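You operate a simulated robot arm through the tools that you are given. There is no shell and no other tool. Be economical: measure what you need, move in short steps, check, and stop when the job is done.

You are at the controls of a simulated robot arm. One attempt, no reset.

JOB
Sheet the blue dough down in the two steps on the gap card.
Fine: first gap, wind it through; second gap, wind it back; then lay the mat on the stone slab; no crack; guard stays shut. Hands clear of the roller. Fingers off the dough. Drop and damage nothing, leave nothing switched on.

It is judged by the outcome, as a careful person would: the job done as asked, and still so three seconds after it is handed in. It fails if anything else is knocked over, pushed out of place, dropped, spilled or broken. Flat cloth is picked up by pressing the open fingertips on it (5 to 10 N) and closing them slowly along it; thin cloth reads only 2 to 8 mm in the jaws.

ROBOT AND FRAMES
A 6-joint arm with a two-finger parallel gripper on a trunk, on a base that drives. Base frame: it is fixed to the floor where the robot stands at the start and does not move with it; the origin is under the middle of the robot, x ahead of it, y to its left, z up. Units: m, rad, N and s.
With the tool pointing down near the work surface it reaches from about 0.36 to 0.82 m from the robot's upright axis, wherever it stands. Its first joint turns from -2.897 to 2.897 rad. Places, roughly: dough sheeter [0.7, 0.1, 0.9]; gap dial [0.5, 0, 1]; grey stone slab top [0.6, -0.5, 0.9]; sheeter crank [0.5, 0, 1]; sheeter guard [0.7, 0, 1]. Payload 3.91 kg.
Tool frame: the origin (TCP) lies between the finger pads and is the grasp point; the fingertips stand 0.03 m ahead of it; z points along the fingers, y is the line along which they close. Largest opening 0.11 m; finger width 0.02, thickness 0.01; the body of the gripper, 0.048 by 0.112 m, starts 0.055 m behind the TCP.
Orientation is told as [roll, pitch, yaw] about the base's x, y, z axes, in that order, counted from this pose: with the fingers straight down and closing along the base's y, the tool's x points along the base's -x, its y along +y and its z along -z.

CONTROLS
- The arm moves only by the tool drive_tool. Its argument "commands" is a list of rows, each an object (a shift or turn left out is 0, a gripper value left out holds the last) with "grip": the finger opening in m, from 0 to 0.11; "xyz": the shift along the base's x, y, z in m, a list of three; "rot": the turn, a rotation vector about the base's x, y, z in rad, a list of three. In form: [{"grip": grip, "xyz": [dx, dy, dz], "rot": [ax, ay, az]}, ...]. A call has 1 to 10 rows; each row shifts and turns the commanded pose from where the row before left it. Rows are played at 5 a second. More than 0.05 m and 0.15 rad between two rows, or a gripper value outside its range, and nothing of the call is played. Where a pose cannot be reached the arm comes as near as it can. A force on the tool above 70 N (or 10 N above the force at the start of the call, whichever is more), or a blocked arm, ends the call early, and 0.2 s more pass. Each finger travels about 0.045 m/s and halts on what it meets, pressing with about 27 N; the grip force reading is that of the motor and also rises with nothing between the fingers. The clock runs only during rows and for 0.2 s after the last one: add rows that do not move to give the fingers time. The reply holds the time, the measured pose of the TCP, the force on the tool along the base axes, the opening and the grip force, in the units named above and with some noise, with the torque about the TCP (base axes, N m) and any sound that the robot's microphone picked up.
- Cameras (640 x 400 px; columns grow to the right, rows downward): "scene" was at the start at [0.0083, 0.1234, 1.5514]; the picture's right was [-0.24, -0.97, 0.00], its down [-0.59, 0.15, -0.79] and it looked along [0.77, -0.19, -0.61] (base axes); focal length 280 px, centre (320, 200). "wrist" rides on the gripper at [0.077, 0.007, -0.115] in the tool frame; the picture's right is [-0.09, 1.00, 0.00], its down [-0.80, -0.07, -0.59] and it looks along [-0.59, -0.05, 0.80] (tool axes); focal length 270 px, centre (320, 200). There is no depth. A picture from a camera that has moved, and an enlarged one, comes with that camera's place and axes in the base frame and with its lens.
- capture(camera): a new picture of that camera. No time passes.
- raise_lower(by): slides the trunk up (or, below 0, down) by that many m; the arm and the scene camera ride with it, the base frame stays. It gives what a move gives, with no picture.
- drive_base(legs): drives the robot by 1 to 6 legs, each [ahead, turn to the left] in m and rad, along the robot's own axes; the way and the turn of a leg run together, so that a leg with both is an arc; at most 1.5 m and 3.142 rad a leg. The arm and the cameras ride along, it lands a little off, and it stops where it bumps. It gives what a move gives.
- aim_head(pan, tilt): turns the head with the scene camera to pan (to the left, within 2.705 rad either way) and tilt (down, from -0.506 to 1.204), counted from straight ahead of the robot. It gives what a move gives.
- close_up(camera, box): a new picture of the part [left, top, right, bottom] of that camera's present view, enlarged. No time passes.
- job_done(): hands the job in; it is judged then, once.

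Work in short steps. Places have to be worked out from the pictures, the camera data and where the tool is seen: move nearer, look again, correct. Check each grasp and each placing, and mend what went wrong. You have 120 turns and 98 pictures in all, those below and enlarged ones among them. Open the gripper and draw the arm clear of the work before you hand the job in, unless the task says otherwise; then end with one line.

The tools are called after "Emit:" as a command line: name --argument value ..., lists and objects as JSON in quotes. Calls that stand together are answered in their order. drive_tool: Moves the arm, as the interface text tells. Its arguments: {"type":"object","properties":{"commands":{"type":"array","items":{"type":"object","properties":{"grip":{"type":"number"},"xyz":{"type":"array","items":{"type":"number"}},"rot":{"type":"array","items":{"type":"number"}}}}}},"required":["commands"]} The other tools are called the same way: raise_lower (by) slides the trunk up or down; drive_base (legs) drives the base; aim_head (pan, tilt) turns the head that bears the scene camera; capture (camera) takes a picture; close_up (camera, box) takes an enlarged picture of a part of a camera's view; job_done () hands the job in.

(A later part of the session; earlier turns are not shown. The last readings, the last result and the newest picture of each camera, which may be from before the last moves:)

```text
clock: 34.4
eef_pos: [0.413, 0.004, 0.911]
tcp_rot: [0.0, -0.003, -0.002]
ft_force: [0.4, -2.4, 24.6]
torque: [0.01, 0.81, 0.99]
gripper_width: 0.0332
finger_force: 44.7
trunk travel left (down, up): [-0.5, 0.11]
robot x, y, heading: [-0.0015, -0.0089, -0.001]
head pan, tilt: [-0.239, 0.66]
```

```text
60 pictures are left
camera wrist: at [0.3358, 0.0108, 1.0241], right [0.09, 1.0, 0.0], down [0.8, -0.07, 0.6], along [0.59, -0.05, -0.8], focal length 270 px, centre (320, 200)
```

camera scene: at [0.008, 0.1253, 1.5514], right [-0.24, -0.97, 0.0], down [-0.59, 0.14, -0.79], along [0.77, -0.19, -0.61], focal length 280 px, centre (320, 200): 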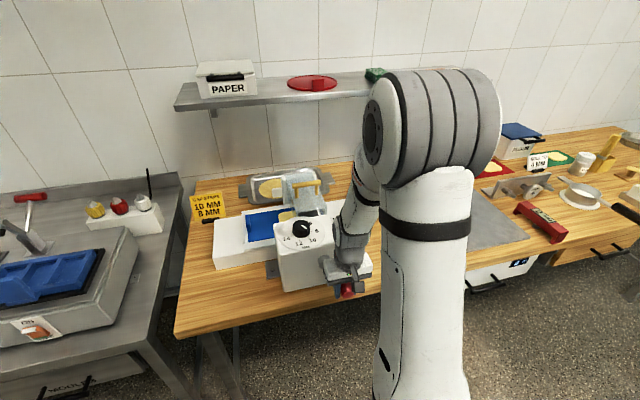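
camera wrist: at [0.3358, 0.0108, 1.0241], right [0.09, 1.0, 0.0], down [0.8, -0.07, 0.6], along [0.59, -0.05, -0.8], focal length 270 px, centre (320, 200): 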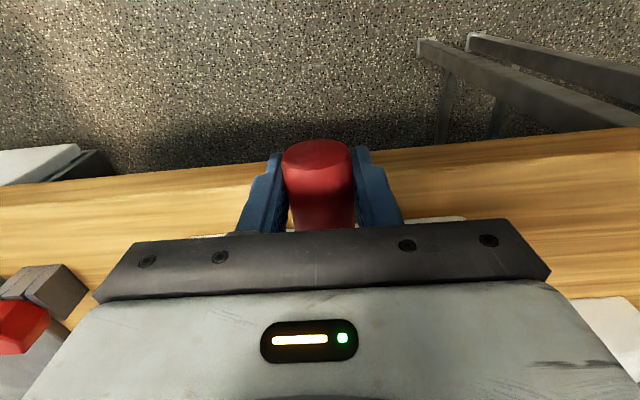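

The upward 24 N fits a slightly smaller circle (r≈0.066, centre [-0.002, 0.977]), since the table edge at x≈0.44 is clear of the fingers. I'll continue upward on the left side.

Emit:
drive_tool --commands '[{"xyz": [0, 0.012, 0.0041]}, {"xyz": [0, 0.0123, 0.0046]}, {"xyz": [0, 0.0112, 0.007]}, {"xyz": [0, 0.0096, 0.009]}, {"xyz": [0, 0.0076, 0.0109]}, {}]'

Emit:
close_up --camera "scene" --box '[190, 150, 390, 290]'

```text
clock: 35.8
eef_pos: [0.4119, 0.0551, 0.9455]
tcp_rot: [0.003, -0.001, -0.003]
ft_force: [-8.4, -16.7, 6.3]
torque: [-0.01, 0.78, 0.99]
gripper_width: 0.0333
finger_force: 45.1
trunk travel left (down, up): [-0.5, 0.11]
robot x, y, heading: [0.0006, -0.0075, 0.005]
head pan, tilt: [-0.239, 0.66]
```

```text
2.86 times, centred on (290, 220) of scene
camera zoom: at [0.0066, 0.121, 1.5517], right [-0.24, -0.97, 0.0], down [-0.59, 0.15, -0.79], along [0.77, -0.19, -0.61], focal length 800 px, centre (406, 143)
```

zoom: 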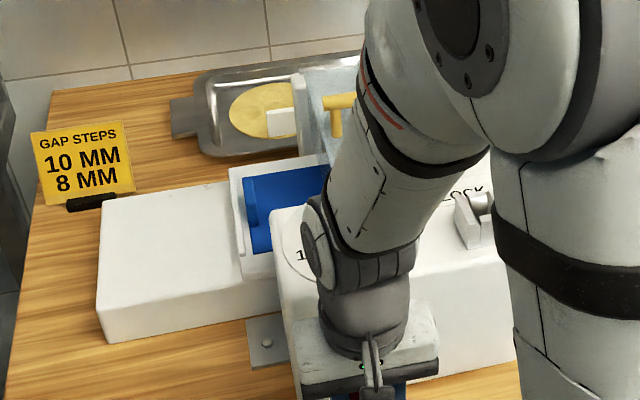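

The whole tray carriage is travelling, about two thirds through. I'll continue with the centre nudged to y≈-0.0035.

Emit:
drive_tool --commands '[{"xyz": [0, 0.0037, 0.012]}, {"xyz": [0, 0.0028, 0.0129]}, {"xyz": [0, 0.0001, 0.0132]}, {"xyz": [0, -0.0024, 0.0129]}, {"xyz": [0, -0.005, 0.0122]}, {}]'

Emit:
close_up --camera "scene" --box '[190, 150, 390, 290]'

```text
clock: 37.2
eef_pos: [0.412, 0.0516, 1.0085]
tcp_rot: [0.001, 0.003, -0.003]
ft_force: [-14.6, -25.5, -16.4]
torque: [0.02, -0.7, 0.85]
gripper_width: 0.0333
finger_force: 44.8
trunk travel left (down, up): [-0.5, 0.11]
robot x, y, heading: [0.003, -0.0069, -0.004]
head pan, tilt: [-0.239, 0.66]
```

```text
2.86 times, centred on (290, 220) of scene
camera zoom: at [0.0071, 0.1198, 1.5515], right [-0.24, -0.97, 0.0], down [-0.59, 0.15, -0.79], along [0.77, -0.19, -0.61], focal length 800 px, centre (406, 143)
```

zoom: 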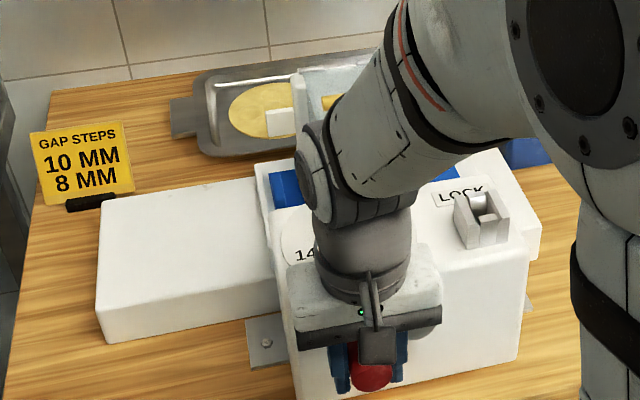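

Still moving smoothly, with some inward load. I'll refine to centre [-0.004, 0.977], r 0.065, and continue toward the top.

Emit:
drive_tool --commands '[{"xyz": [0, -0.0086, 0.0104]}, {"xyz": [0, -0.0092, 0.0091]}, {"xyz": [0, -0.0108, 0.0072]}, {"xyz": [0, -0.0121, 0.0048]}, {}]'

Emit:
capture --camera "wrist"

Emit:
close_up --camera "scene" --box '[190, 150, 390, 290]'

```text
clock: 38.4
eef_pos: [0.4134, 0.0148, 1.0385]
tcp_rot: [0.0, 0.002, -0.001]
ft_force: [-11.1, -7.7, -29.4]
torque: [-0.03, 0.02, 0.9]
gripper_width: 0.0332
finger_force: 45.0
trunk travel left (down, up): [-0.5, 0.11]
robot x, y, heading: [0.0025, -0.0049, -0.004]
head pan, tilt: [-0.239, 0.66]
```

```text
57 pictures are left
camera wrist: at [0.3367, 0.0213, 1.1528], right [0.09, 1.0, 0.0], down [0.8, -0.07, 0.59], along [0.59, -0.05, -0.81], focal length 270 px, centre (320, 200)
```

wrist: 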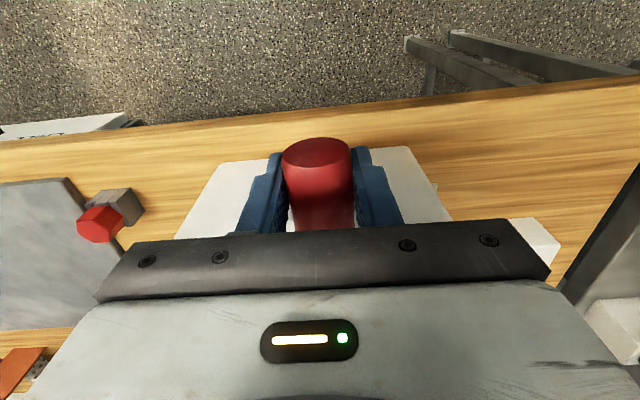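

```text
2.86 times, centred on (290, 220) of scene
camera zoom: at [0.0086, 0.1223, 1.5514], right [-0.24, -0.97, 0.0], down [-0.59, 0.15, -0.79], along [0.77, -0.19, -0.61], focal length 800 px, centre (406, 143)
```

zoom: 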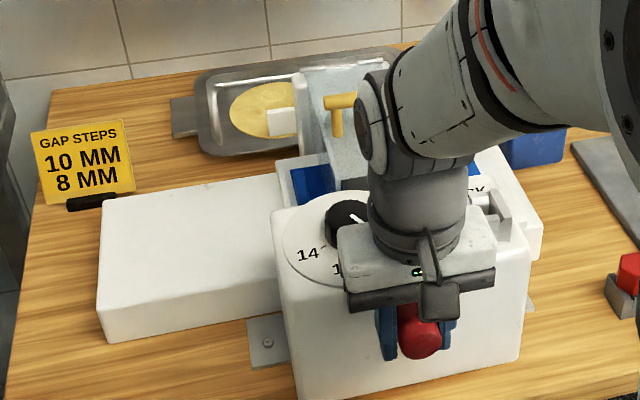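

Still winding, and the load is from the grip sitting slightly high. I'll lower about 2 mm and go over the top.

Emit:
drive_tool --commands '[{"xyz": [0, -0.0127, 0.0002]}, {"xyz": [0, -0.013, -0.0002]}, {"xyz": [0, -0.0127, -0.0027]}, {}]'

Emit:
close_up --camera "scene" --box '[190, 150, 390, 290]'

```text
clock: 39.2
eef_pos: [0.4131, -0.0095, 1.04]
tcp_rot: [0.006, -0.008, -0.001]
ft_force: [-5.5, 46.7, 15.3]
torque: [0.07, 0.31, 0.81]
gripper_width: 0.0332
finger_force: 45.3
trunk travel left (down, up): [-0.5, 0.11]
robot x, y, heading: [0.0015, -0.0014, -0.001]
head pan, tilt: [-0.239, 0.66]
stopped in row 4: the force on the tool passed its limit at 85 N (the readings are from after the stop); the commanded pose is now the measured one
```

```text
2.86 times, centred on (290, 220) of scene
camera zoom: at [0.006, 0.132, 1.551], right [-0.24, -0.97, 0.01], down [-0.59, 0.14, -0.79], along [0.77, -0.19, -0.61], focal length 800 px, centre (406, 143)
```

zoom: 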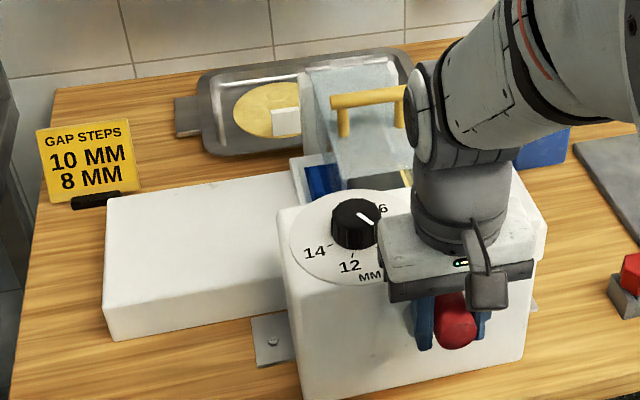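

The crank met a firm stop after about one full turn, likely the end of travel. I'll relieve the load, release, and rise to look.

Emit:
drive_tool --commands '[{"xyz": [0, 0.004, -0.001]}, {}, {"grip": 0.07}, {}, {}, {}]'

Emit:
drive_tool --commands '[{"xyz": [0, 0, 0.04]}, {"xyz": [0, 0, 0.04]}, {"xyz": [-0.01, -0.03, 0.03]}, {"xyz": [-0.01, -0.03, 0.03]}, {"xyz": [0.0, -0.03, 0.03]}, {"xyz": [0.0, -0.03, 0.03]}, {}]'

Emit:
capture --camera "scene"

Emit:
capture --camera "wrist"

```text
clock: 40.6
eef_pos: [0.4152, -0.0142, 1.0372]
tcp_rot: [0.009, -0.009, -0.001]
ft_force: [0.1, 0.0, -0.2]
torque: [0.02, -0.02, 0.0]
gripper_width: 0.0699
finger_force: 0.1
trunk travel left (down, up): [-0.5, 0.11]
robot x, y, heading: [0.0042, -0.0067, 0.003]
head pan, tilt: [-0.239, 0.66]
```

```text
clock: 42.2
eef_pos: [0.3951, -0.1347, 1.2383]
tcp_rot: [0.009, -0.007, -0.003]
ft_force: [0.7, -0.6, 0.3]
torque: [-0.03, 0.01, -0.01]
gripper_width: 0.0701
finger_force: 0.0
trunk travel left (down, up): [-0.5, 0.11]
robot x, y, heading: [0.0026, -0.009, 0.001]
head pan, tilt: [-0.239, 0.66]
```

```text
54 pictures are left
camera scene: at [0.0081, 0.1233, 1.5514], right [-0.24, -0.97, 0.0], down [-0.59, 0.15, -0.79], along [0.77, -0.19, -0.61], focal length 280 px, centre (320, 200)
```

scene: 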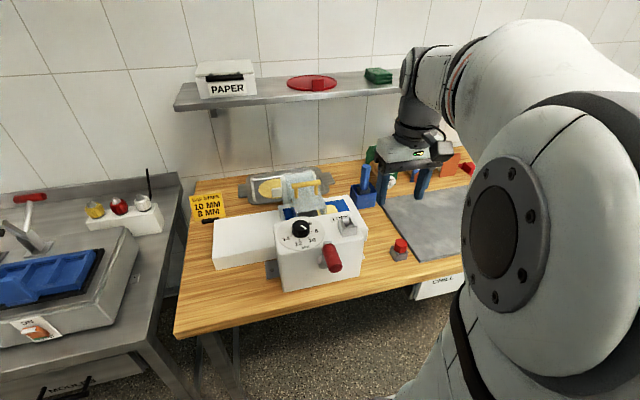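

```text
53 pictures are left
camera wrist: at [0.318, -0.1275, 1.3515], right [0.09, 1.0, 0.01], down [0.8, -0.08, 0.6], along [0.6, -0.05, -0.8], focal length 270 px, centre (320, 200)
```

wrist: 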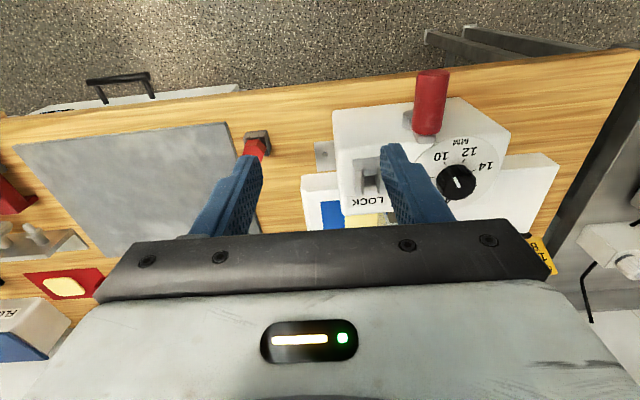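

Emit:
close_up --camera "scene" --box '[260, 160, 380, 250]'

Emit:
close_up --camera "wrist" --box '[290, 80, 510, 240]'

```text
4.44 times, centred on (320, 205) of scene
camera zoom: at [0.0081, 0.1233, 1.5514], right [-0.24, -0.97, 0.0], down [-0.59, 0.15, -0.79], along [0.77, -0.19, -0.61], focal length 1245 px, centre (320, 178)
```

zoom: 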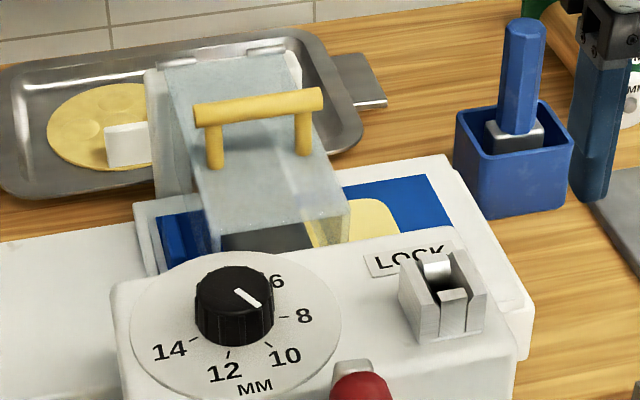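

```text
2.50 times, centred on (400, 160) of wrist
camera zoom: at [0.318, -0.1275, 1.3515], right [0.09, 1.0, 0.01], down [0.8, -0.08, 0.6], along [0.6, -0.05, -0.8], focal length 676 px, centre (120, 300)
```

zoom: 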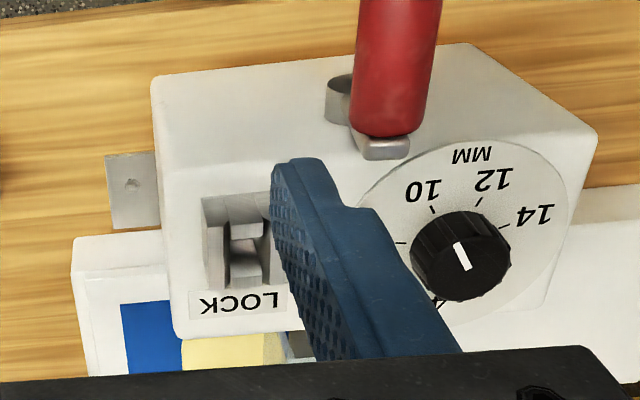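

The dough went through and came out longer. Next is the second gap, 8 mm: a further 54° (0.94 rad) counter-clockwise. I'll move above the knob with the wrist pre-turned by -0.47.

Emit:
drive_tool --commands '[{"xyz": [0.029, 0.0357, -0.01], "rot": [0, 0, -0.094], "grip": 0.08}, {"xyz": [0.029, 0.0357, -0.01], "rot": [0, 0, -0.094]}, {"xyz": [0.029, 0.0357, -0.01], "rot": [0, 0, -0.094]}, {"xyz": [0.029, 0.0357, -0.01], "rot": [0, 0, -0.094]}, {"xyz": [0.029, 0.0357, -0.01], "rot": [-0.009, 0.007, -0.094]}, {"xyz": [0, 0, -0.04]}, {}]'

Emit:
close_up --camera "wrist" --box '[220, 70, 420, 210]'

```text
clock: 43.8
eef_pos: [0.5396, 0.0444, 1.1465]
tcp_rot: [-0.002, -0.005, -0.474]
ft_force: [-0.9, -1.0, 0.0]
torque: [-0.01, 0.01, -0.01]
gripper_width: 0.0801
finger_force: 0.1
trunk travel left (down, up): [-0.5, 0.11]
robot x, y, heading: [0.0014, -0.0092, 0.002]
head pan, tilt: [-0.239, 0.66]
```

```text
2.86 times, centred on (320, 140) of wrist
camera zoom: at [0.4746, 0.0863, 1.2609], right [0.53, 0.85, 0.0], down [0.68, -0.43, 0.6], along [0.51, -0.32, -0.8], focal length 772 px, centre (320, 371)
```

zoom: 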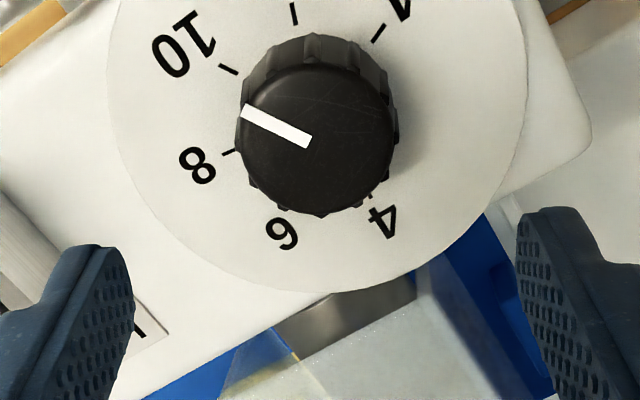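

The knob is centred at [0.539, 0.045]. I'll descend and grip it.

Emit:
drive_tool --commands '[{"xyz": [-0.0006, 0.0004, -0.03]}, {"xyz": [0, 0, -0.03]}, {"xyz": [0, 0, -0.0245]}, {}, {"grip": 0.03}, {}, {}, {}, {}]'

```text
clock: 45.8
eef_pos: [0.5386, 0.0436, 1.0634]
tcp_rot: [-0.005, -0.002, -0.473]
ft_force: [-5.8, -7.6, -4.4]
torque: [-0.56, 0.09, 0.01]
gripper_width: 0.0464
finger_force: 45.6
trunk travel left (down, up): [-0.5, 0.11]
robot x, y, heading: [-0.0023, -0.006, -0.004]
head pan, tilt: [-0.239, 0.66]
```

Gripped. I'll turn 0.94 rad counter-clockwise.

Emit:
drive_tool --commands '[{"xyz": [-0.0005, -0.0007, 0], "rot": [0, 0, 0.118]}, {"rot": [0, 0, 0.118]}, {"rot": [0, 0, 0.118]}, {"rot": [0, 0, 0.118]}, {"rot": [0, 0, 0.118]}, {"rot": [0, 0, 0.118]}, {"rot": [0, 0, 0.117]}, {"rot": [0, 0, 0.117]}, {}]'

Emit:
drive_tool --commands '[{"grip": 0.08}, {}, {}, {"xyz": [0, 0, 0.03]}, {"xyz": [-0.01, 0, 0.03]}, {}]'

Emit:
close_up --camera "wrist" --box '[240, 80, 400, 220]'

```text
clock: 47.8
eef_pos: [0.5384, 0.0449, 1.0633]
tcp_rot: [-0.001, -0.003, 0.471]
ft_force: [-5.3, -4.8, -7.9]
torque: [-0.4, 0.33, 0.0]
gripper_width: 0.0463
finger_force: 44.4
trunk travel left (down, up): [-0.5, 0.11]
robot x, y, heading: [-0.0, -0.0073, -0.002]
head pan, tilt: [-0.239, 0.66]
```

```text
clock: 49.2
eef_pos: [0.5277, 0.0437, 1.1233]
tcp_rot: [-0.001, -0.002, 0.47]
ft_force: [0.9, 0.5, 0.1]
torque: [0.04, 0.01, 0.02]
gripper_width: 0.08
finger_force: 0.1
trunk travel left (down, up): [-0.5, 0.11]
robot x, y, heading: [-0.0029, -0.0087, -0.005]
head pan, tilt: [-0.239, 0.66]
```

```text
2.86 times, centred on (320, 150) of wrist
camera zoom: at [0.4567, 0.0163, 1.2368], right [-0.37, 0.93, 0.0], down [0.74, 0.3, 0.6], along [0.55, 0.22, -0.8], focal length 772 px, centre (320, 343)
```

zoom: 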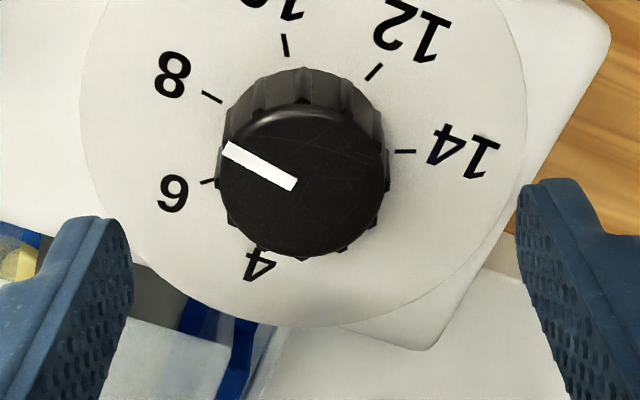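

The marks fit a spacing nearer 50°, so the pointer may be 2–4° past 8. I'll zoom tighter to measure.

Emit:
close_up --camera "wrist" --box '[275, 95, 355, 175]'

Emit:
close_up --camera "scene" --box '[280, 205, 330, 255]'

```text
5.00 times, centred on (315, 135) of wrist
camera zoom: at [0.4567, 0.0163, 1.2368], right [-0.37, 0.93, 0.0], down [0.74, 0.3, 0.6], along [0.55, 0.22, -0.8], focal length 1351 px, centre (345, 525)
```

zoom: 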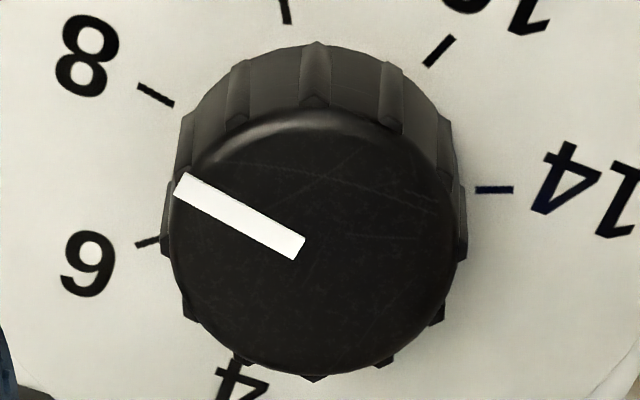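

```text
8.00 times, centred on (305, 230) of scene
camera zoom: at [0.0085, 0.1234, 1.5514], right [-0.24, -0.97, 0.0], down [-0.59, 0.15, -0.79], along [0.77, -0.19, -0.61], focal length 2241 px, centre (440, -40)
```

zoom: 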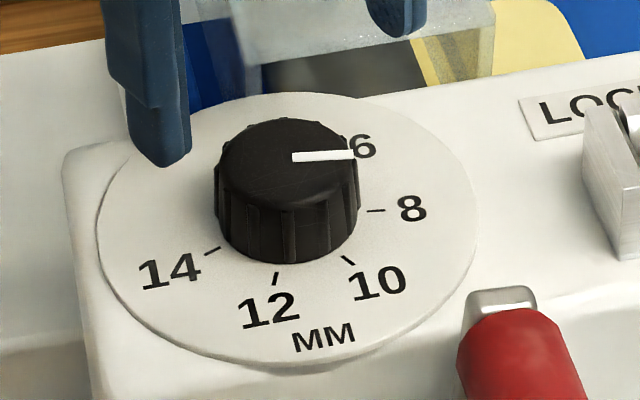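

The pointer's direction matches the 8 tick within a degree or two. Next I'll go back to the crank grip to wind back.

Emit:
drive_tool --commands '[{"xyz": [-0.02, -0.01, 0.02], "rot": [0, 0, -0.1], "grip": 0.075}, {"xyz": [-0.03, -0.015, 0.0], "rot": [0, 0, -0.1]}, {"xyz": [-0.03, -0.015, 0.0], "rot": [0, 0, -0.1]}, {"xyz": [-0.03, -0.015, 0.0], "rot": [0, 0, -0.1]}, {"xyz": [-0.005, -0.001, -0.02], "rot": [0, 0, -0.07]}, {"xyz": [0, 0, -0.02]}, {}]'

Emit:
capture --camera "wrist"

```text
clock: 50.8
eef_pos: [0.4143, -0.0125, 1.1038]
tcp_rot: [-0.002, -0.003, 0.0]
ft_force: [-0.7, 0.6, 0.7]
torque: [0.01, 0.0, 0.02]
gripper_width: 0.075
finger_force: 0.0
trunk travel left (down, up): [-0.5, 0.11]
robot x, y, heading: [0.0022, -0.0077, 0.001]
head pan, tilt: [-0.239, 0.66]
```

```text
46 pictures are left
camera wrist: at [0.3367, -0.0045, 1.2174], right [0.09, 1.0, 0.0], down [0.8, -0.07, 0.6], along [0.6, -0.05, -0.8], focal length 270 px, centre (320, 200)
```

wrist: 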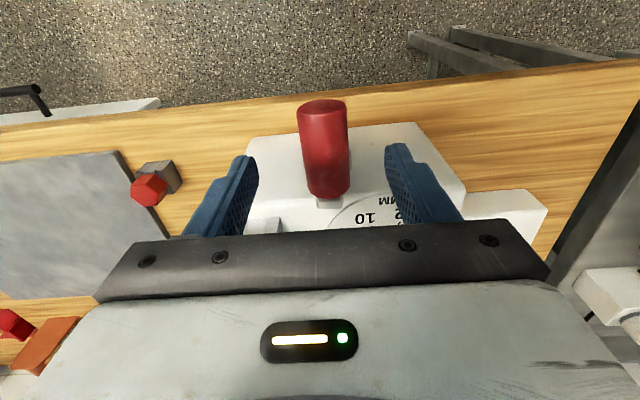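

The grip is at about y=-0.010, z≈1.041. I'll lower and close on it.

Emit:
drive_tool --commands '[{"xyz": [0, 0.002, -0.03]}, {"xyz": [0, 0, -0.033]}, {}, {"grip": 0.02}, {}, {}, {}, {}]'

```text
clock: 52.6
eef_pos: [0.4131, -0.0085, 1.0401]
tcp_rot: [-0.004, -0.003, 0.0]
ft_force: [-1.9, 0.1, -2.0]
torque: [0.01, -0.15, 0.9]
gripper_width: 0.0335
finger_force: 44.8
trunk travel left (down, up): [-0.5, 0.11]
robot x, y, heading: [-0.0031, -0.0061, 0.001]
head pan, tilt: [-0.239, 0.66]
```

Gripped with near-zero load. I'll wind back counter-clockwise along the fitted circle (centre [-0.003, 0.9757], r 0.0645).

Emit:
drive_tool --commands '[{"xyz": [0, 0.0129, -0.0006]}, {"xyz": [0, 0.0127, -0.0026]}, {"xyz": [0, 0.0118, -0.005]}, {"xyz": [0, 0.0106, -0.0073]}, {"xyz": [0, 0.009, -0.0092]}, {}]'

```text
clock: 54.0
eef_pos: [0.4126, 0.0466, 1.0161]
tcp_rot: [-0.003, -0.004, -0.002]
ft_force: [-8.5, 0.7, 0.2]
torque: [0.04, -0.16, 0.92]
gripper_width: 0.0336
finger_force: 45.1
trunk travel left (down, up): [-0.5, 0.11]
robot x, y, heading: [-0.0017, -0.0074, -0.002]
head pan, tilt: [-0.239, 0.66]
```

The fit is excellent and the load near zero. I'll continue down the left side.

Emit:
drive_tool --commands '[{"xyz": [0, 0.007, -0.0108]}, {"xyz": [0, 0.0047, -0.012]}, {"xyz": [0, 0.0021, -0.0127]}, {"xyz": [0, -0.0003, -0.0129]}, {"xyz": [0, -0.003, -0.0125]}, {"xyz": [0, -0.0053, -0.0118]}, {"xyz": [0, -0.0076, -0.0104]}, {"xyz": [0, -0.0095, -0.0087]}, {}]'

Emit:
close_up --camera "scene" --box '[190, 150, 390, 290]'

```text
clock: 56.0
eef_pos: [0.4124, 0.0357, 0.9234]
tcp_rot: [-0.003, -0.001, 0.0]
ft_force: [-14.3, 8.7, -15.3]
torque: [0.0, -0.05, 0.83]
gripper_width: 0.0334
finger_force: 45.2
trunk travel left (down, up): [-0.5, 0.11]
robot x, y, heading: [0.0026, -0.0085, -0.002]
head pan, tilt: [-0.239, 0.66]
```

```text
2.86 times, centred on (290, 220) of scene
camera zoom: at [0.0072, 0.1246, 1.5511], right [-0.24, -0.97, 0.0], down [-0.59, 0.14, -0.79], along [0.77, -0.19, -0.61], focal length 800 px, centre (406, 143)
```

zoom: 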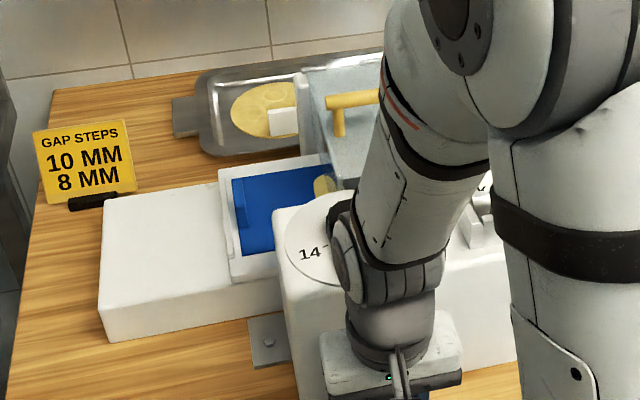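

The dough is emerging on the left. I'll continue through the bottom.

Emit:
drive_tool --commands '[{"xyz": [0, -0.0111, -0.0074]}, {"xyz": [0, -0.0121, -0.0043]}, {"xyz": [0, -0.0127, -0.0018]}, {"xyz": [0, -0.0129, 0.0007]}, {"xyz": [0, -0.0124, 0.0033]}, {"xyz": [0, -0.0116, 0.0057]}, {"xyz": [0, -0.0102, 0.0079]}, {}]'

```text
clock: 57.8
eef_pos: [0.4149, -0.0494, 0.9299]
tcp_rot: [0.0, -0.005, 0.0]
ft_force: [-3.1, -10.7, -9.4]
torque: [0.02, -0.32, 0.94]
gripper_width: 0.0334
finger_force: 45.1
trunk travel left (down, up): [-0.5, 0.11]
robot x, y, heading: [-0.0002, -0.0056, -0.002]
head pan, tilt: [-0.239, 0.66]
```

Load is mild. I'll go up the right side.

Emit:
drive_tool --commands '[{"xyz": [0, -0.0092, 0.0101]}, {"xyz": [0, -0.0064, 0.0114]}, {"xyz": [0, -0.004, 0.0123]}, {"xyz": [0, -0.0015, 0.0128]}, {"xyz": [0, 0.0011, 0.0128]}, {"xyz": [0, 0.0037, 0.0124]}, {"xyz": [0, 0.006, 0.0113]}, {}]'

```text
clock: 59.6
eef_pos: [0.4143, -0.058, 1.0117]
tcp_rot: [-0.003, -0.004, -0.001]
ft_force: [1.9, 2.9, -1.3]
torque: [0.02, -0.39, 0.84]
gripper_width: 0.0334
finger_force: 45.2
trunk travel left (down, up): [-0.5, 0.11]
robot x, y, heading: [0.0002, -0.0121, 0.001]
head pan, tilt: [-0.239, 0.66]
```

I'll finish the last part toward the start stop, with small rows at the end.

Emit:
drive_tool --commands '[{"xyz": [0, 0.0087, 0.01]}, {"xyz": [0, 0.0102, 0.0081]}, {"xyz": [0, 0.0116, 0.006]}, {"xyz": [0, 0.0125, 0.0036]}, {"xyz": [0, 0.005, 0.0006]}, {"xyz": [0, 0.004, 0.0003]}, {}]'

Emit:
close_up --camera "scene" --box '[190, 150, 390, 290]'

```text
clock: 61.2
eef_pos: [0.414, -0.0054, 1.0403]
tcp_rot: [-0.002, -0.007, 0.0]
ft_force: [2.8, 0.6, 14.7]
torque: [0.0, 0.15, 0.86]
gripper_width: 0.0331
finger_force: 44.7
trunk travel left (down, up): [-0.5, 0.11]
robot x, y, heading: [0.0008, -0.0056, 0.0]
head pan, tilt: [-0.239, 0.66]
```

```text
2.86 times, centred on (290, 220) of scene
camera zoom: at [0.0076, 0.1234, 1.5514], right [-0.24, -0.97, 0.0], down [-0.59, 0.15, -0.79], along [0.77, -0.19, -0.61], focal length 800 px, centre (406, 143)
```

zoom: 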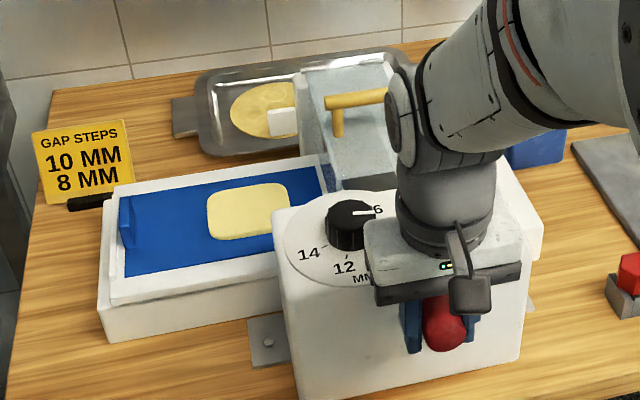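

The sheet is back on the left, thinner and longer. I'll nudge to the stop, then release.

Emit:
drive_tool --commands '[{"xyz": [0, 0.004, -0.0005]}, {}]'

Emit:
drive_tool --commands '[{"xyz": [0, -0.002, 0]}, {"grip": 0.075}, {}, {}, {"xyz": [0, 0, 0.04]}, {"xyz": [0, 0, 0.04]}, {"xyz": [0, 0.03, 0.03]}, {"xyz": [0, 0.03, 0.03]}, {}]'

Emit:
capture --camera "wrist"

Emit:
close_up --camera "scene" --box '[190, 150, 390, 290]'

```text
clock: 61.8
eef_pos: [0.4132, -0.0021, 1.0399]
tcp_rot: [-0.001, -0.003, 0.001]
ft_force: [3.5, -11.8, 17.6]
torque: [0.01, -0.34, 0.85]
gripper_width: 0.0334
finger_force: 45.4
trunk travel left (down, up): [-0.5, 0.11]
robot x, y, heading: [0.0012, -0.0113, 0.002]
head pan, tilt: [-0.239, 0.66]
```

```text
clock: 63.8
eef_pos: [0.4138, 0.0547, 1.1795]
tcp_rot: [-0.001, -0.004, 0.001]
ft_force: [0.1, 0.2, 0.4]
torque: [0.01, 0.0, -0.03]
gripper_width: 0.0749
finger_force: 0.1
trunk travel left (down, up): [-0.5, 0.11]
robot x, y, heading: [0.0016, -0.0084, -0.005]
head pan, tilt: [-0.239, 0.66]
```

```text
43 pictures are left
camera wrist: at [0.3371, 0.0628, 1.2929], right [0.09, 1.0, 0.0], down [0.8, -0.07, 0.6], along [0.6, -0.05, -0.8], focal length 270 px, centre (320, 200)
```

wrist: 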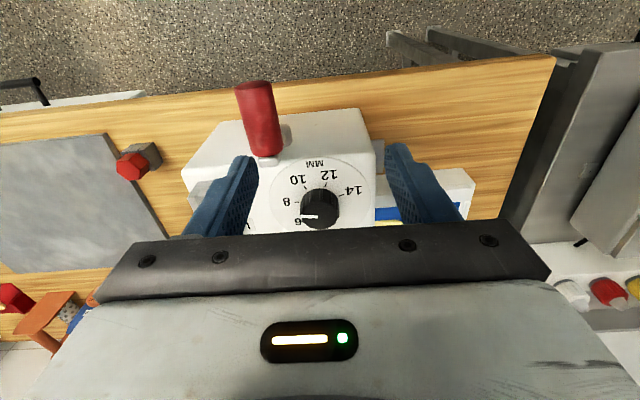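

```text
2.86 times, centred on (290, 220) of scene
camera zoom: at [0.0082, 0.1233, 1.5514], right [-0.24, -0.97, 0.0], down [-0.59, 0.15, -0.79], along [0.77, -0.19, -0.61], focal length 800 px, centre (406, 143)
```

zoom: 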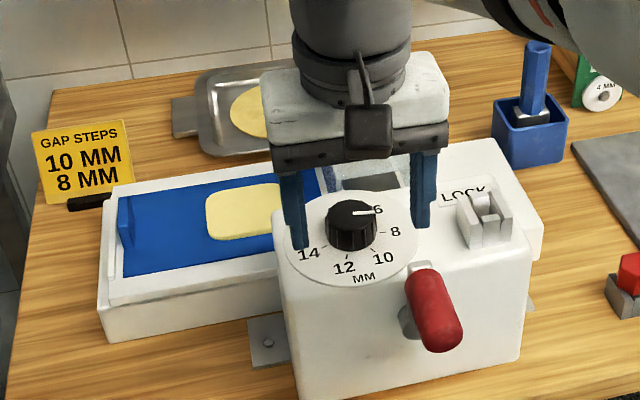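

Both steps are wound, crank back at its start, guard still shut. Next I'll look at the mat and its tab from above.

Emit:
drive_tool --commands '[{"xyz": [0.02, 0.03, 0], "grip": 0.11}, {"xyz": [0.025, 0.03, 0]}, {"xyz": [0.025, 0.03, -0.01]}, {"xyz": [0.025, 0.03, -0.01]}, {"xyz": [0.02, 0.025, -0.01]}, {}]'

Emit:
capture --camera "wrist"

Emit:
close_up --camera "wrist" --box '[190, 60, 450, 240]'

```text
clock: 65.2
eef_pos: [0.5296, 0.203, 1.1493]
tcp_rot: [-0.001, -0.003, 0.0]
ft_force: [-0.1, 0.0, -0.1]
torque: [0.01, 0.01, 0.0]
gripper_width: 0.1099
finger_force: 0.1
trunk travel left (down, up): [-0.5, 0.11]
robot x, y, heading: [0.0012, -0.0053, -0.002]
head pan, tilt: [-0.239, 0.66]
```

```text
41 pictures are left
camera wrist: at [0.4526, 0.2097, 1.2627], right [0.09, 1.0, 0.0], down [0.8, -0.07, 0.6], along [0.6, -0.05, -0.8], focal length 270 px, centre (320, 200)
```

wrist: 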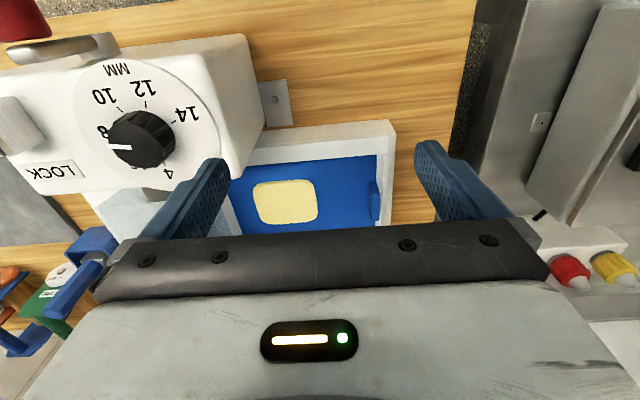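

```text
2.22 times, centred on (320, 150) of wrist
camera zoom: at [0.4526, 0.2097, 1.2627], right [0.09, 1.0, 0.0], down [0.8, -0.07, 0.6], along [0.6, -0.05, -0.8], focal length 601 px, centre (320, 311)
```

zoom: 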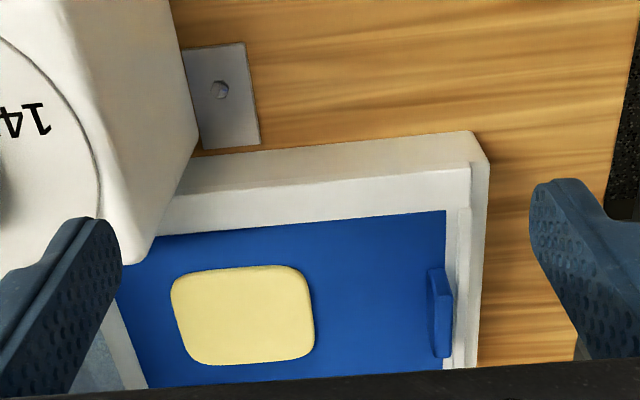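

I'll go further forward and up to see the whole mat.

Emit:
drive_tool --commands '[{"xyz": [0.03, 0.0, 0.02]}, {"xyz": [0.03, 0.01, 0.02]}, {"xyz": [0.03, 0.02, 0.02]}, {}]'

Emit:
close_up --camera "wrist" --box '[150, 60, 450, 240]'

Emit:
close_up --camera "scene" --box '[190, 180, 320, 280]'

```text
clock: 66.2
eef_pos: [0.6188, 0.232, 1.2103]
tcp_rot: [-0.002, -0.003, -0.001]
ft_force: [0.2, -0.3, 0.8]
torque: [-0.01, 0.01, -0.02]
gripper_width: 0.11
finger_force: 0.1
trunk travel left (down, up): [-0.5, 0.11]
robot x, y, heading: [0.0023, -0.0069, -0.002]
head pan, tilt: [-0.239, 0.66]
```

```text
2.13 times, centred on (300, 150) of wrist
camera zoom: at [0.5419, 0.239, 1.3235], right [0.09, 1.0, 0.0], down [0.8, -0.07, 0.6], along [0.6, -0.05, -0.8], focal length 577 px, centre (363, 307)
```

zoom: 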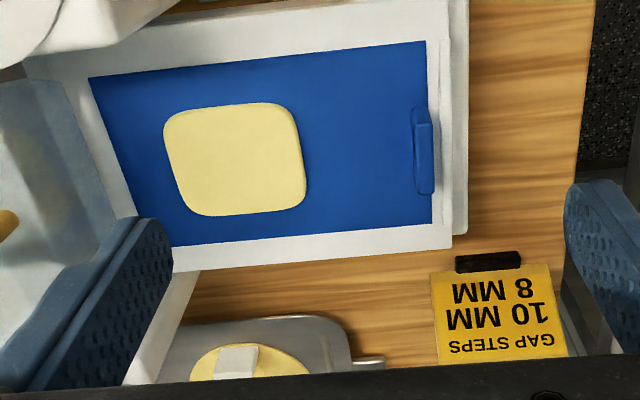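

```text
4.00 times, centred on (255, 230) of scene
camera zoom: at [0.0079, 0.1233, 1.5514], right [-0.24, -0.97, 0.0], down [-0.59, 0.15, -0.79], along [0.77, -0.19, -0.61], focal length 1120 px, centre (580, 80)
```

zoom: 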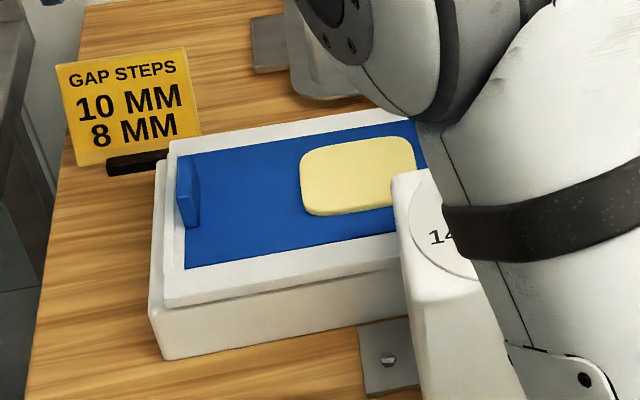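

The mat spans about x 0.628–0.757, y 0.056–0.272 at z≈0.94, with an upright tab centred near [0.692, 0.265]. The dough stays well clear of it. I'll approach above the tab.

Emit:
drive_tool --commands '[{"xyz": [0.025, 0.011, -0.035], "grip": 0.06}, {"xyz": [0.025, 0.011, -0.035]}, {"xyz": [0.023, 0.011, -0.035]}, {"xyz": [0, 0, -0.035]}, {}, {}]'

Emit:
capture --camera "wrist"

Emit:
close_up --camera "scene" --box '[180, 150, 320, 260]'

```text
clock: 67.6
eef_pos: [0.6914, 0.2647, 1.0703]
tcp_rot: [-0.002, -0.003, -0.001]
ft_force: [-0.2, 0.4, 0.1]
torque: [0.02, -0.01, -0.02]
gripper_width: 0.0599
finger_force: 0.1
trunk travel left (down, up): [-0.5, 0.11]
robot x, y, heading: [0.0003, -0.0075, -0.007]
head pan, tilt: [-0.239, 0.66]
```

```text
37 pictures are left
camera wrist: at [0.6151, 0.2724, 1.1831], right [0.09, 1.0, 0.0], down [0.8, -0.07, 0.6], along [0.59, -0.05, -0.8], focal length 270 px, centre (320, 200)
```

wrist: 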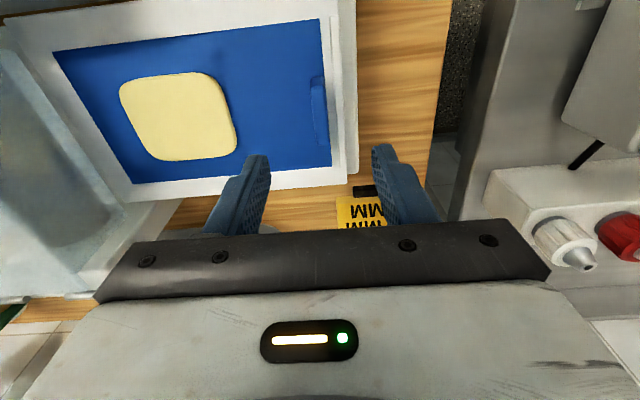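

```text
3.64 times, centred on (250, 205) of scene
camera zoom: at [0.0086, 0.1235, 1.5514], right [-0.24, -0.97, 0.0], down [-0.59, 0.15, -0.79], along [0.77, -0.19, -0.61], focal length 1019 px, centre (574, 182)
```

zoom: 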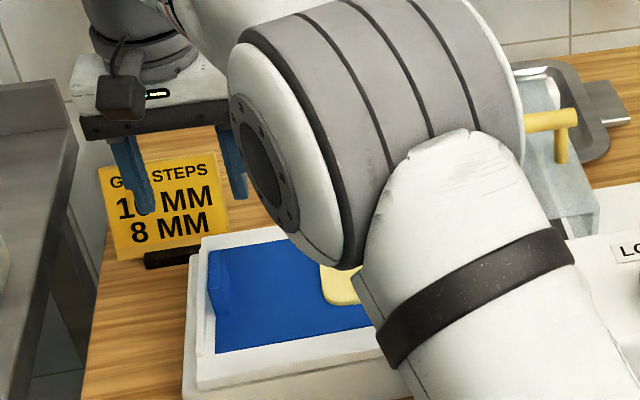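

Emit:
close_up --camera "wrist" --box '[250, 60, 390, 200]'

```text
2.86 times, centred on (320, 130) of wrist
camera zoom: at [0.6151, 0.2724, 1.1831], right [0.09, 1.0, 0.0], down [0.8, -0.07, 0.6], along [0.59, -0.05, -0.8], focal length 772 px, centre (320, 400)
```

zoom: 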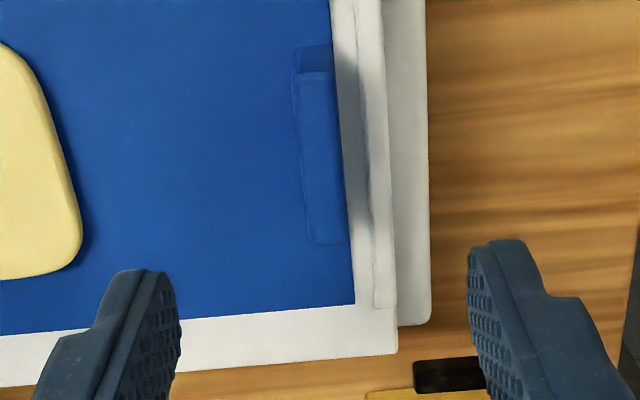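

The tab is 8.5 mm thick, x 0.665–0.715, y≈0.2665, and its top is at z≈0.969. I'll narrow the opening and lower so the tips stay above the tray rim.

Emit:
drive_tool --commands '[{"xyz": [-0.001, 0.0018, -0.03], "grip": 0.042}, {"xyz": [0, 0, -0.03]}, {"xyz": [0, 0, -0.02]}, {"xyz": [0, 0, -0.009]}, {}]'

Emit:
close_up --camera "wrist" --box '[220, 60, 420, 240]'

Emit:
close_up --camera "scene" --box '[180, 180, 280, 260]'

```text
clock: 68.8
eef_pos: [0.6904, 0.2655, 0.9795]
tcp_rot: [-0.001, -0.003, 0.002]
ft_force: [0.8, 0.6, -0.3]
torque: [0.0, 0.0, -0.01]
gripper_width: 0.0418
finger_force: 0.1
trunk travel left (down, up): [-0.5, 0.11]
robot x, y, heading: [0.0028, -0.0033, -0.003]
head pan, tilt: [-0.239, 0.66]
```

```text
2.22 times, centred on (320, 150) of wrist
camera zoom: at [0.6138, 0.2734, 1.0936], right [0.09, 1.0, 0.0], down [0.8, -0.07, 0.6], along [0.59, -0.05, -0.8], focal length 601 px, centre (320, 311)
```

zoom: 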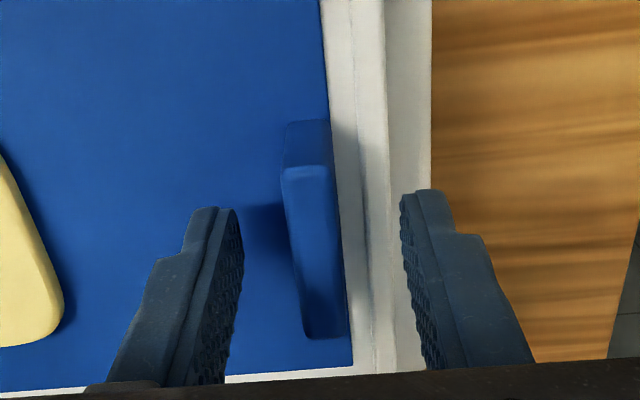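

```text
5.00 times, centred on (230, 220) of scene
camera zoom: at [0.0085, 0.1234, 1.5514], right [-0.24, -0.97, 0.0], down [-0.59, 0.15, -0.79], along [0.77, -0.19, -0.61], focal length 1401 px, centre (770, 100)
```

zoom: 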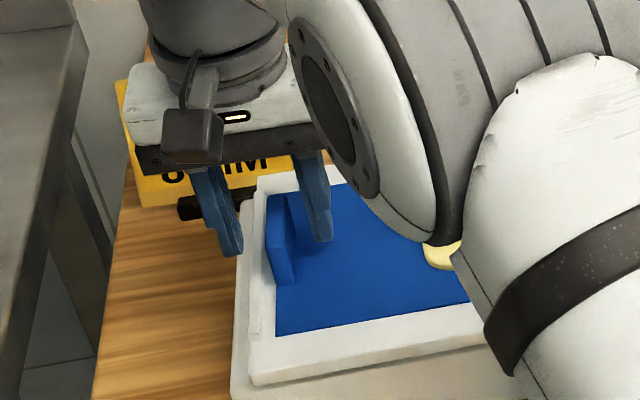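

The tab is centred between the fingers. I'll close gently and check the width.

Emit:
drive_tool --commands '[{"grip": 0.025}, {"grip": 0.012}, {"grip": 0.002}, {}, {}]'

Emit:
close_up --camera "wrist" --box '[220, 60, 420, 240]'

```text
clock: 70.0
eef_pos: [0.6909, 0.2655, 0.9793]
tcp_rot: [-0.001, -0.004, 0.002]
ft_force: [0.8, 0.0, 0.5]
torque: [0.01, -0.04, 0.16]
gripper_width: 0.0114
finger_force: 27.0
trunk travel left (down, up): [-0.5, 0.11]
robot x, y, heading: [-0.0013, -0.0059, -0.0]
head pan, tilt: [-0.239, 0.66]
```

```text
2.22 times, centred on (320, 150) of wrist
camera zoom: at [0.6139, 0.2733, 1.0939], right [0.09, 1.0, 0.0], down [0.8, -0.07, 0.6], along [0.6, -0.05, -0.8], focal length 601 px, centre (320, 311)
```

zoom: 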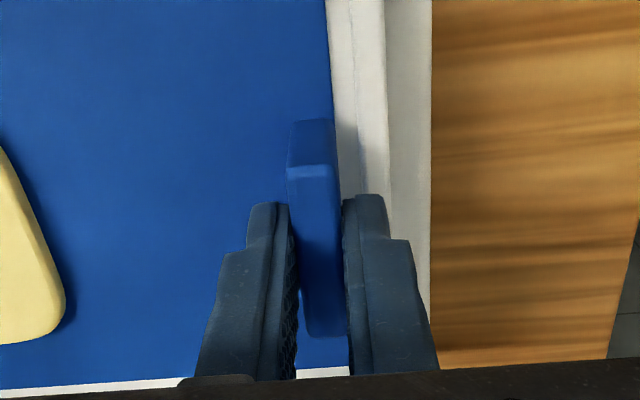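

The tab is held at 11.4 mm. I'll lift slowly and check whether the mat sags.

Emit:
drive_tool --commands '[{"xyz": [0, 0, 0.01]}, {"xyz": [0, 0, 0.01]}, {"xyz": [0, 0, 0.01]}, {}]'

Emit:
capture --camera "scene"

Emit:
capture --camera "wrist"

```text
clock: 71.0
eef_pos: [0.6907, 0.2656, 1.01]
tcp_rot: [-0.004, -0.004, 0.0]
ft_force: [-0.3, -0.2, -1.1]
torque: [0.18, -0.01, 0.01]
gripper_width: 0.0116
finger_force: 27.2
trunk travel left (down, up): [-0.5, 0.11]
robot x, y, heading: [-0.0026, -0.006, -0.003]
head pan, tilt: [-0.239, 0.66]
```

```text
31 pictures are left
camera scene: at [0.0087, 0.1234, 1.5514], right [-0.24, -0.97, 0.0], down [-0.6, 0.15, -0.79], along [0.77, -0.19, -0.61], focal length 280 px, centre (320, 200)
```

scene: 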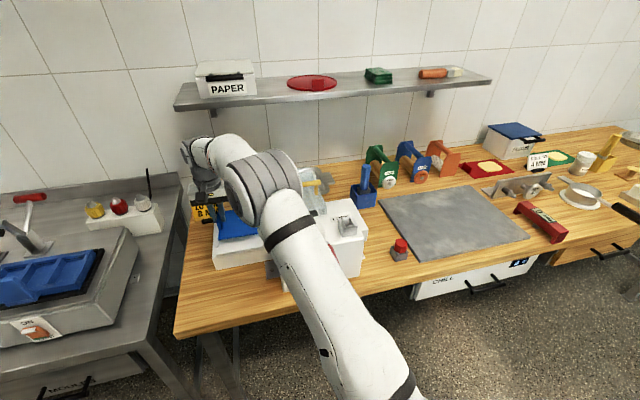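

```text
30 pictures are left
camera wrist: at [0.6143, 0.2733, 1.1237], right [0.09, 1.0, 0.0], down [0.8, -0.07, 0.6], along [0.59, -0.05, -0.8], focal length 270 px, centre (320, 200)
```

wrist: 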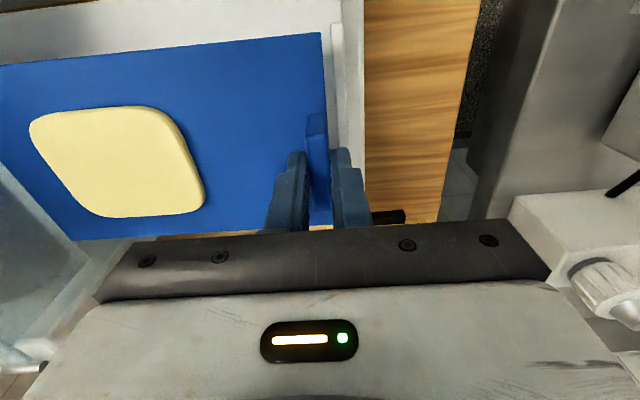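

The mat lifts level and rigid with a light load. I'll raise it further, drifting slightly away from the guard.

Emit:
drive_tool --commands '[{"xyz": [0, 0.006, 0.015]}, {"xyz": [0, 0.006, 0.02]}, {"xyz": [0, 0, 0.03]}, {"xyz": [0, 0, 0.03]}, {"xyz": [0, 0, 0.035]}, {"xyz": [0, 0, 0.035]}, {"xyz": [0, 0, 0.03]}, {}]'

Emit:
capture --camera "scene"

```text
clock: 72.8
eef_pos: [0.6917, 0.2779, 1.2069]
tcp_rot: [-0.004, -0.003, 0.001]
ft_force: [-0.5, 0.0, -0.8]
torque: [0.17, 0.0, -0.03]
gripper_width: 0.0116
finger_force: 27.0
trunk travel left (down, up): [-0.5, 0.11]
robot x, y, heading: [0.0007, -0.0088, 0.002]
head pan, tilt: [-0.239, 0.66]
```

```text
29 pictures are left
camera scene: at [0.0084, 0.1234, 1.5514], right [-0.24, -0.97, 0.0], down [-0.59, 0.15, -0.79], along [0.77, -0.19, -0.61], focal length 280 px, centre (320, 200)
```

scene: 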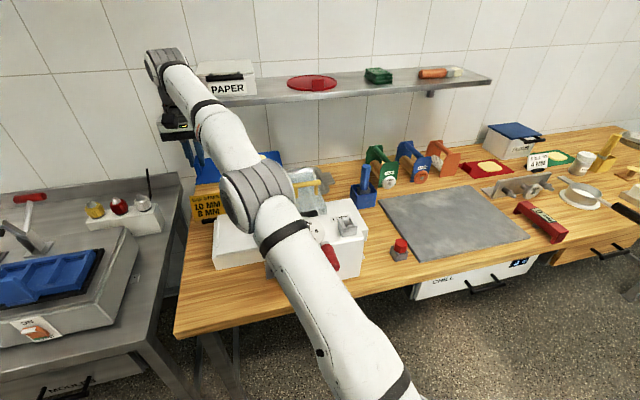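

The mat is clear above the guard. I'll carry it toward the slab at this height at gentle speed.

Emit:
drive_tool --commands '[{"xyz": [-0.003, -0.015, 0.005]}, {"xyz": [-0.005, -0.03, 0.005]}, {"xyz": [-0.005, -0.036, 0]}, {"xyz": [-0.005, -0.036, 0]}, {"xyz": [-0.005, -0.036, 0]}, {"xyz": [-0.005, -0.036, 0]}, {"xyz": [-0.005, -0.036, 0]}, {"xyz": [-0.005, -0.036, 0]}, {"xyz": [-0.005, -0.036, 0]}, {"xyz": [-0.005, -0.025, 0]}]'

Emit:
capture --camera "scene"

```text
clock: 75.0
eef_pos: [0.6434, -0.0436, 1.214]
tcp_rot: [-0.001, -0.003, 0.0]
ft_force: [0.2, 0.0, -1.1]
torque: [0.18, 0.04, 0.01]
gripper_width: 0.0115
finger_force: 27.0
trunk travel left (down, up): [-0.5, 0.11]
robot x, y, heading: [-0.0005, -0.0051, -0.002]
head pan, tilt: [-0.239, 0.66]
```

```text
28 pictures are left
camera scene: at [0.0083, 0.123, 1.5514], right [-0.24, -0.97, 0.0], down [-0.59, 0.15, -0.79], along [0.77, -0.19, -0.61], focal length 280 px, centre (320, 200)
```

scene: 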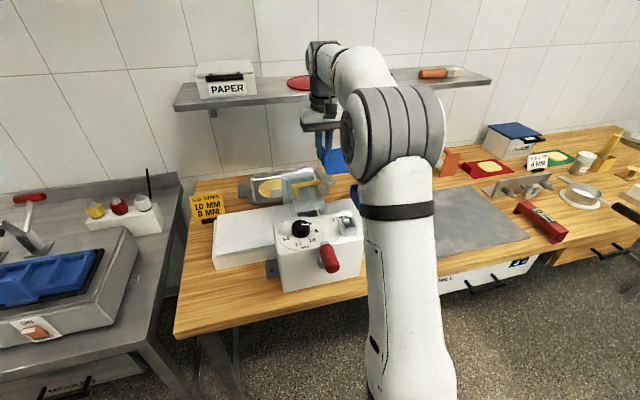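

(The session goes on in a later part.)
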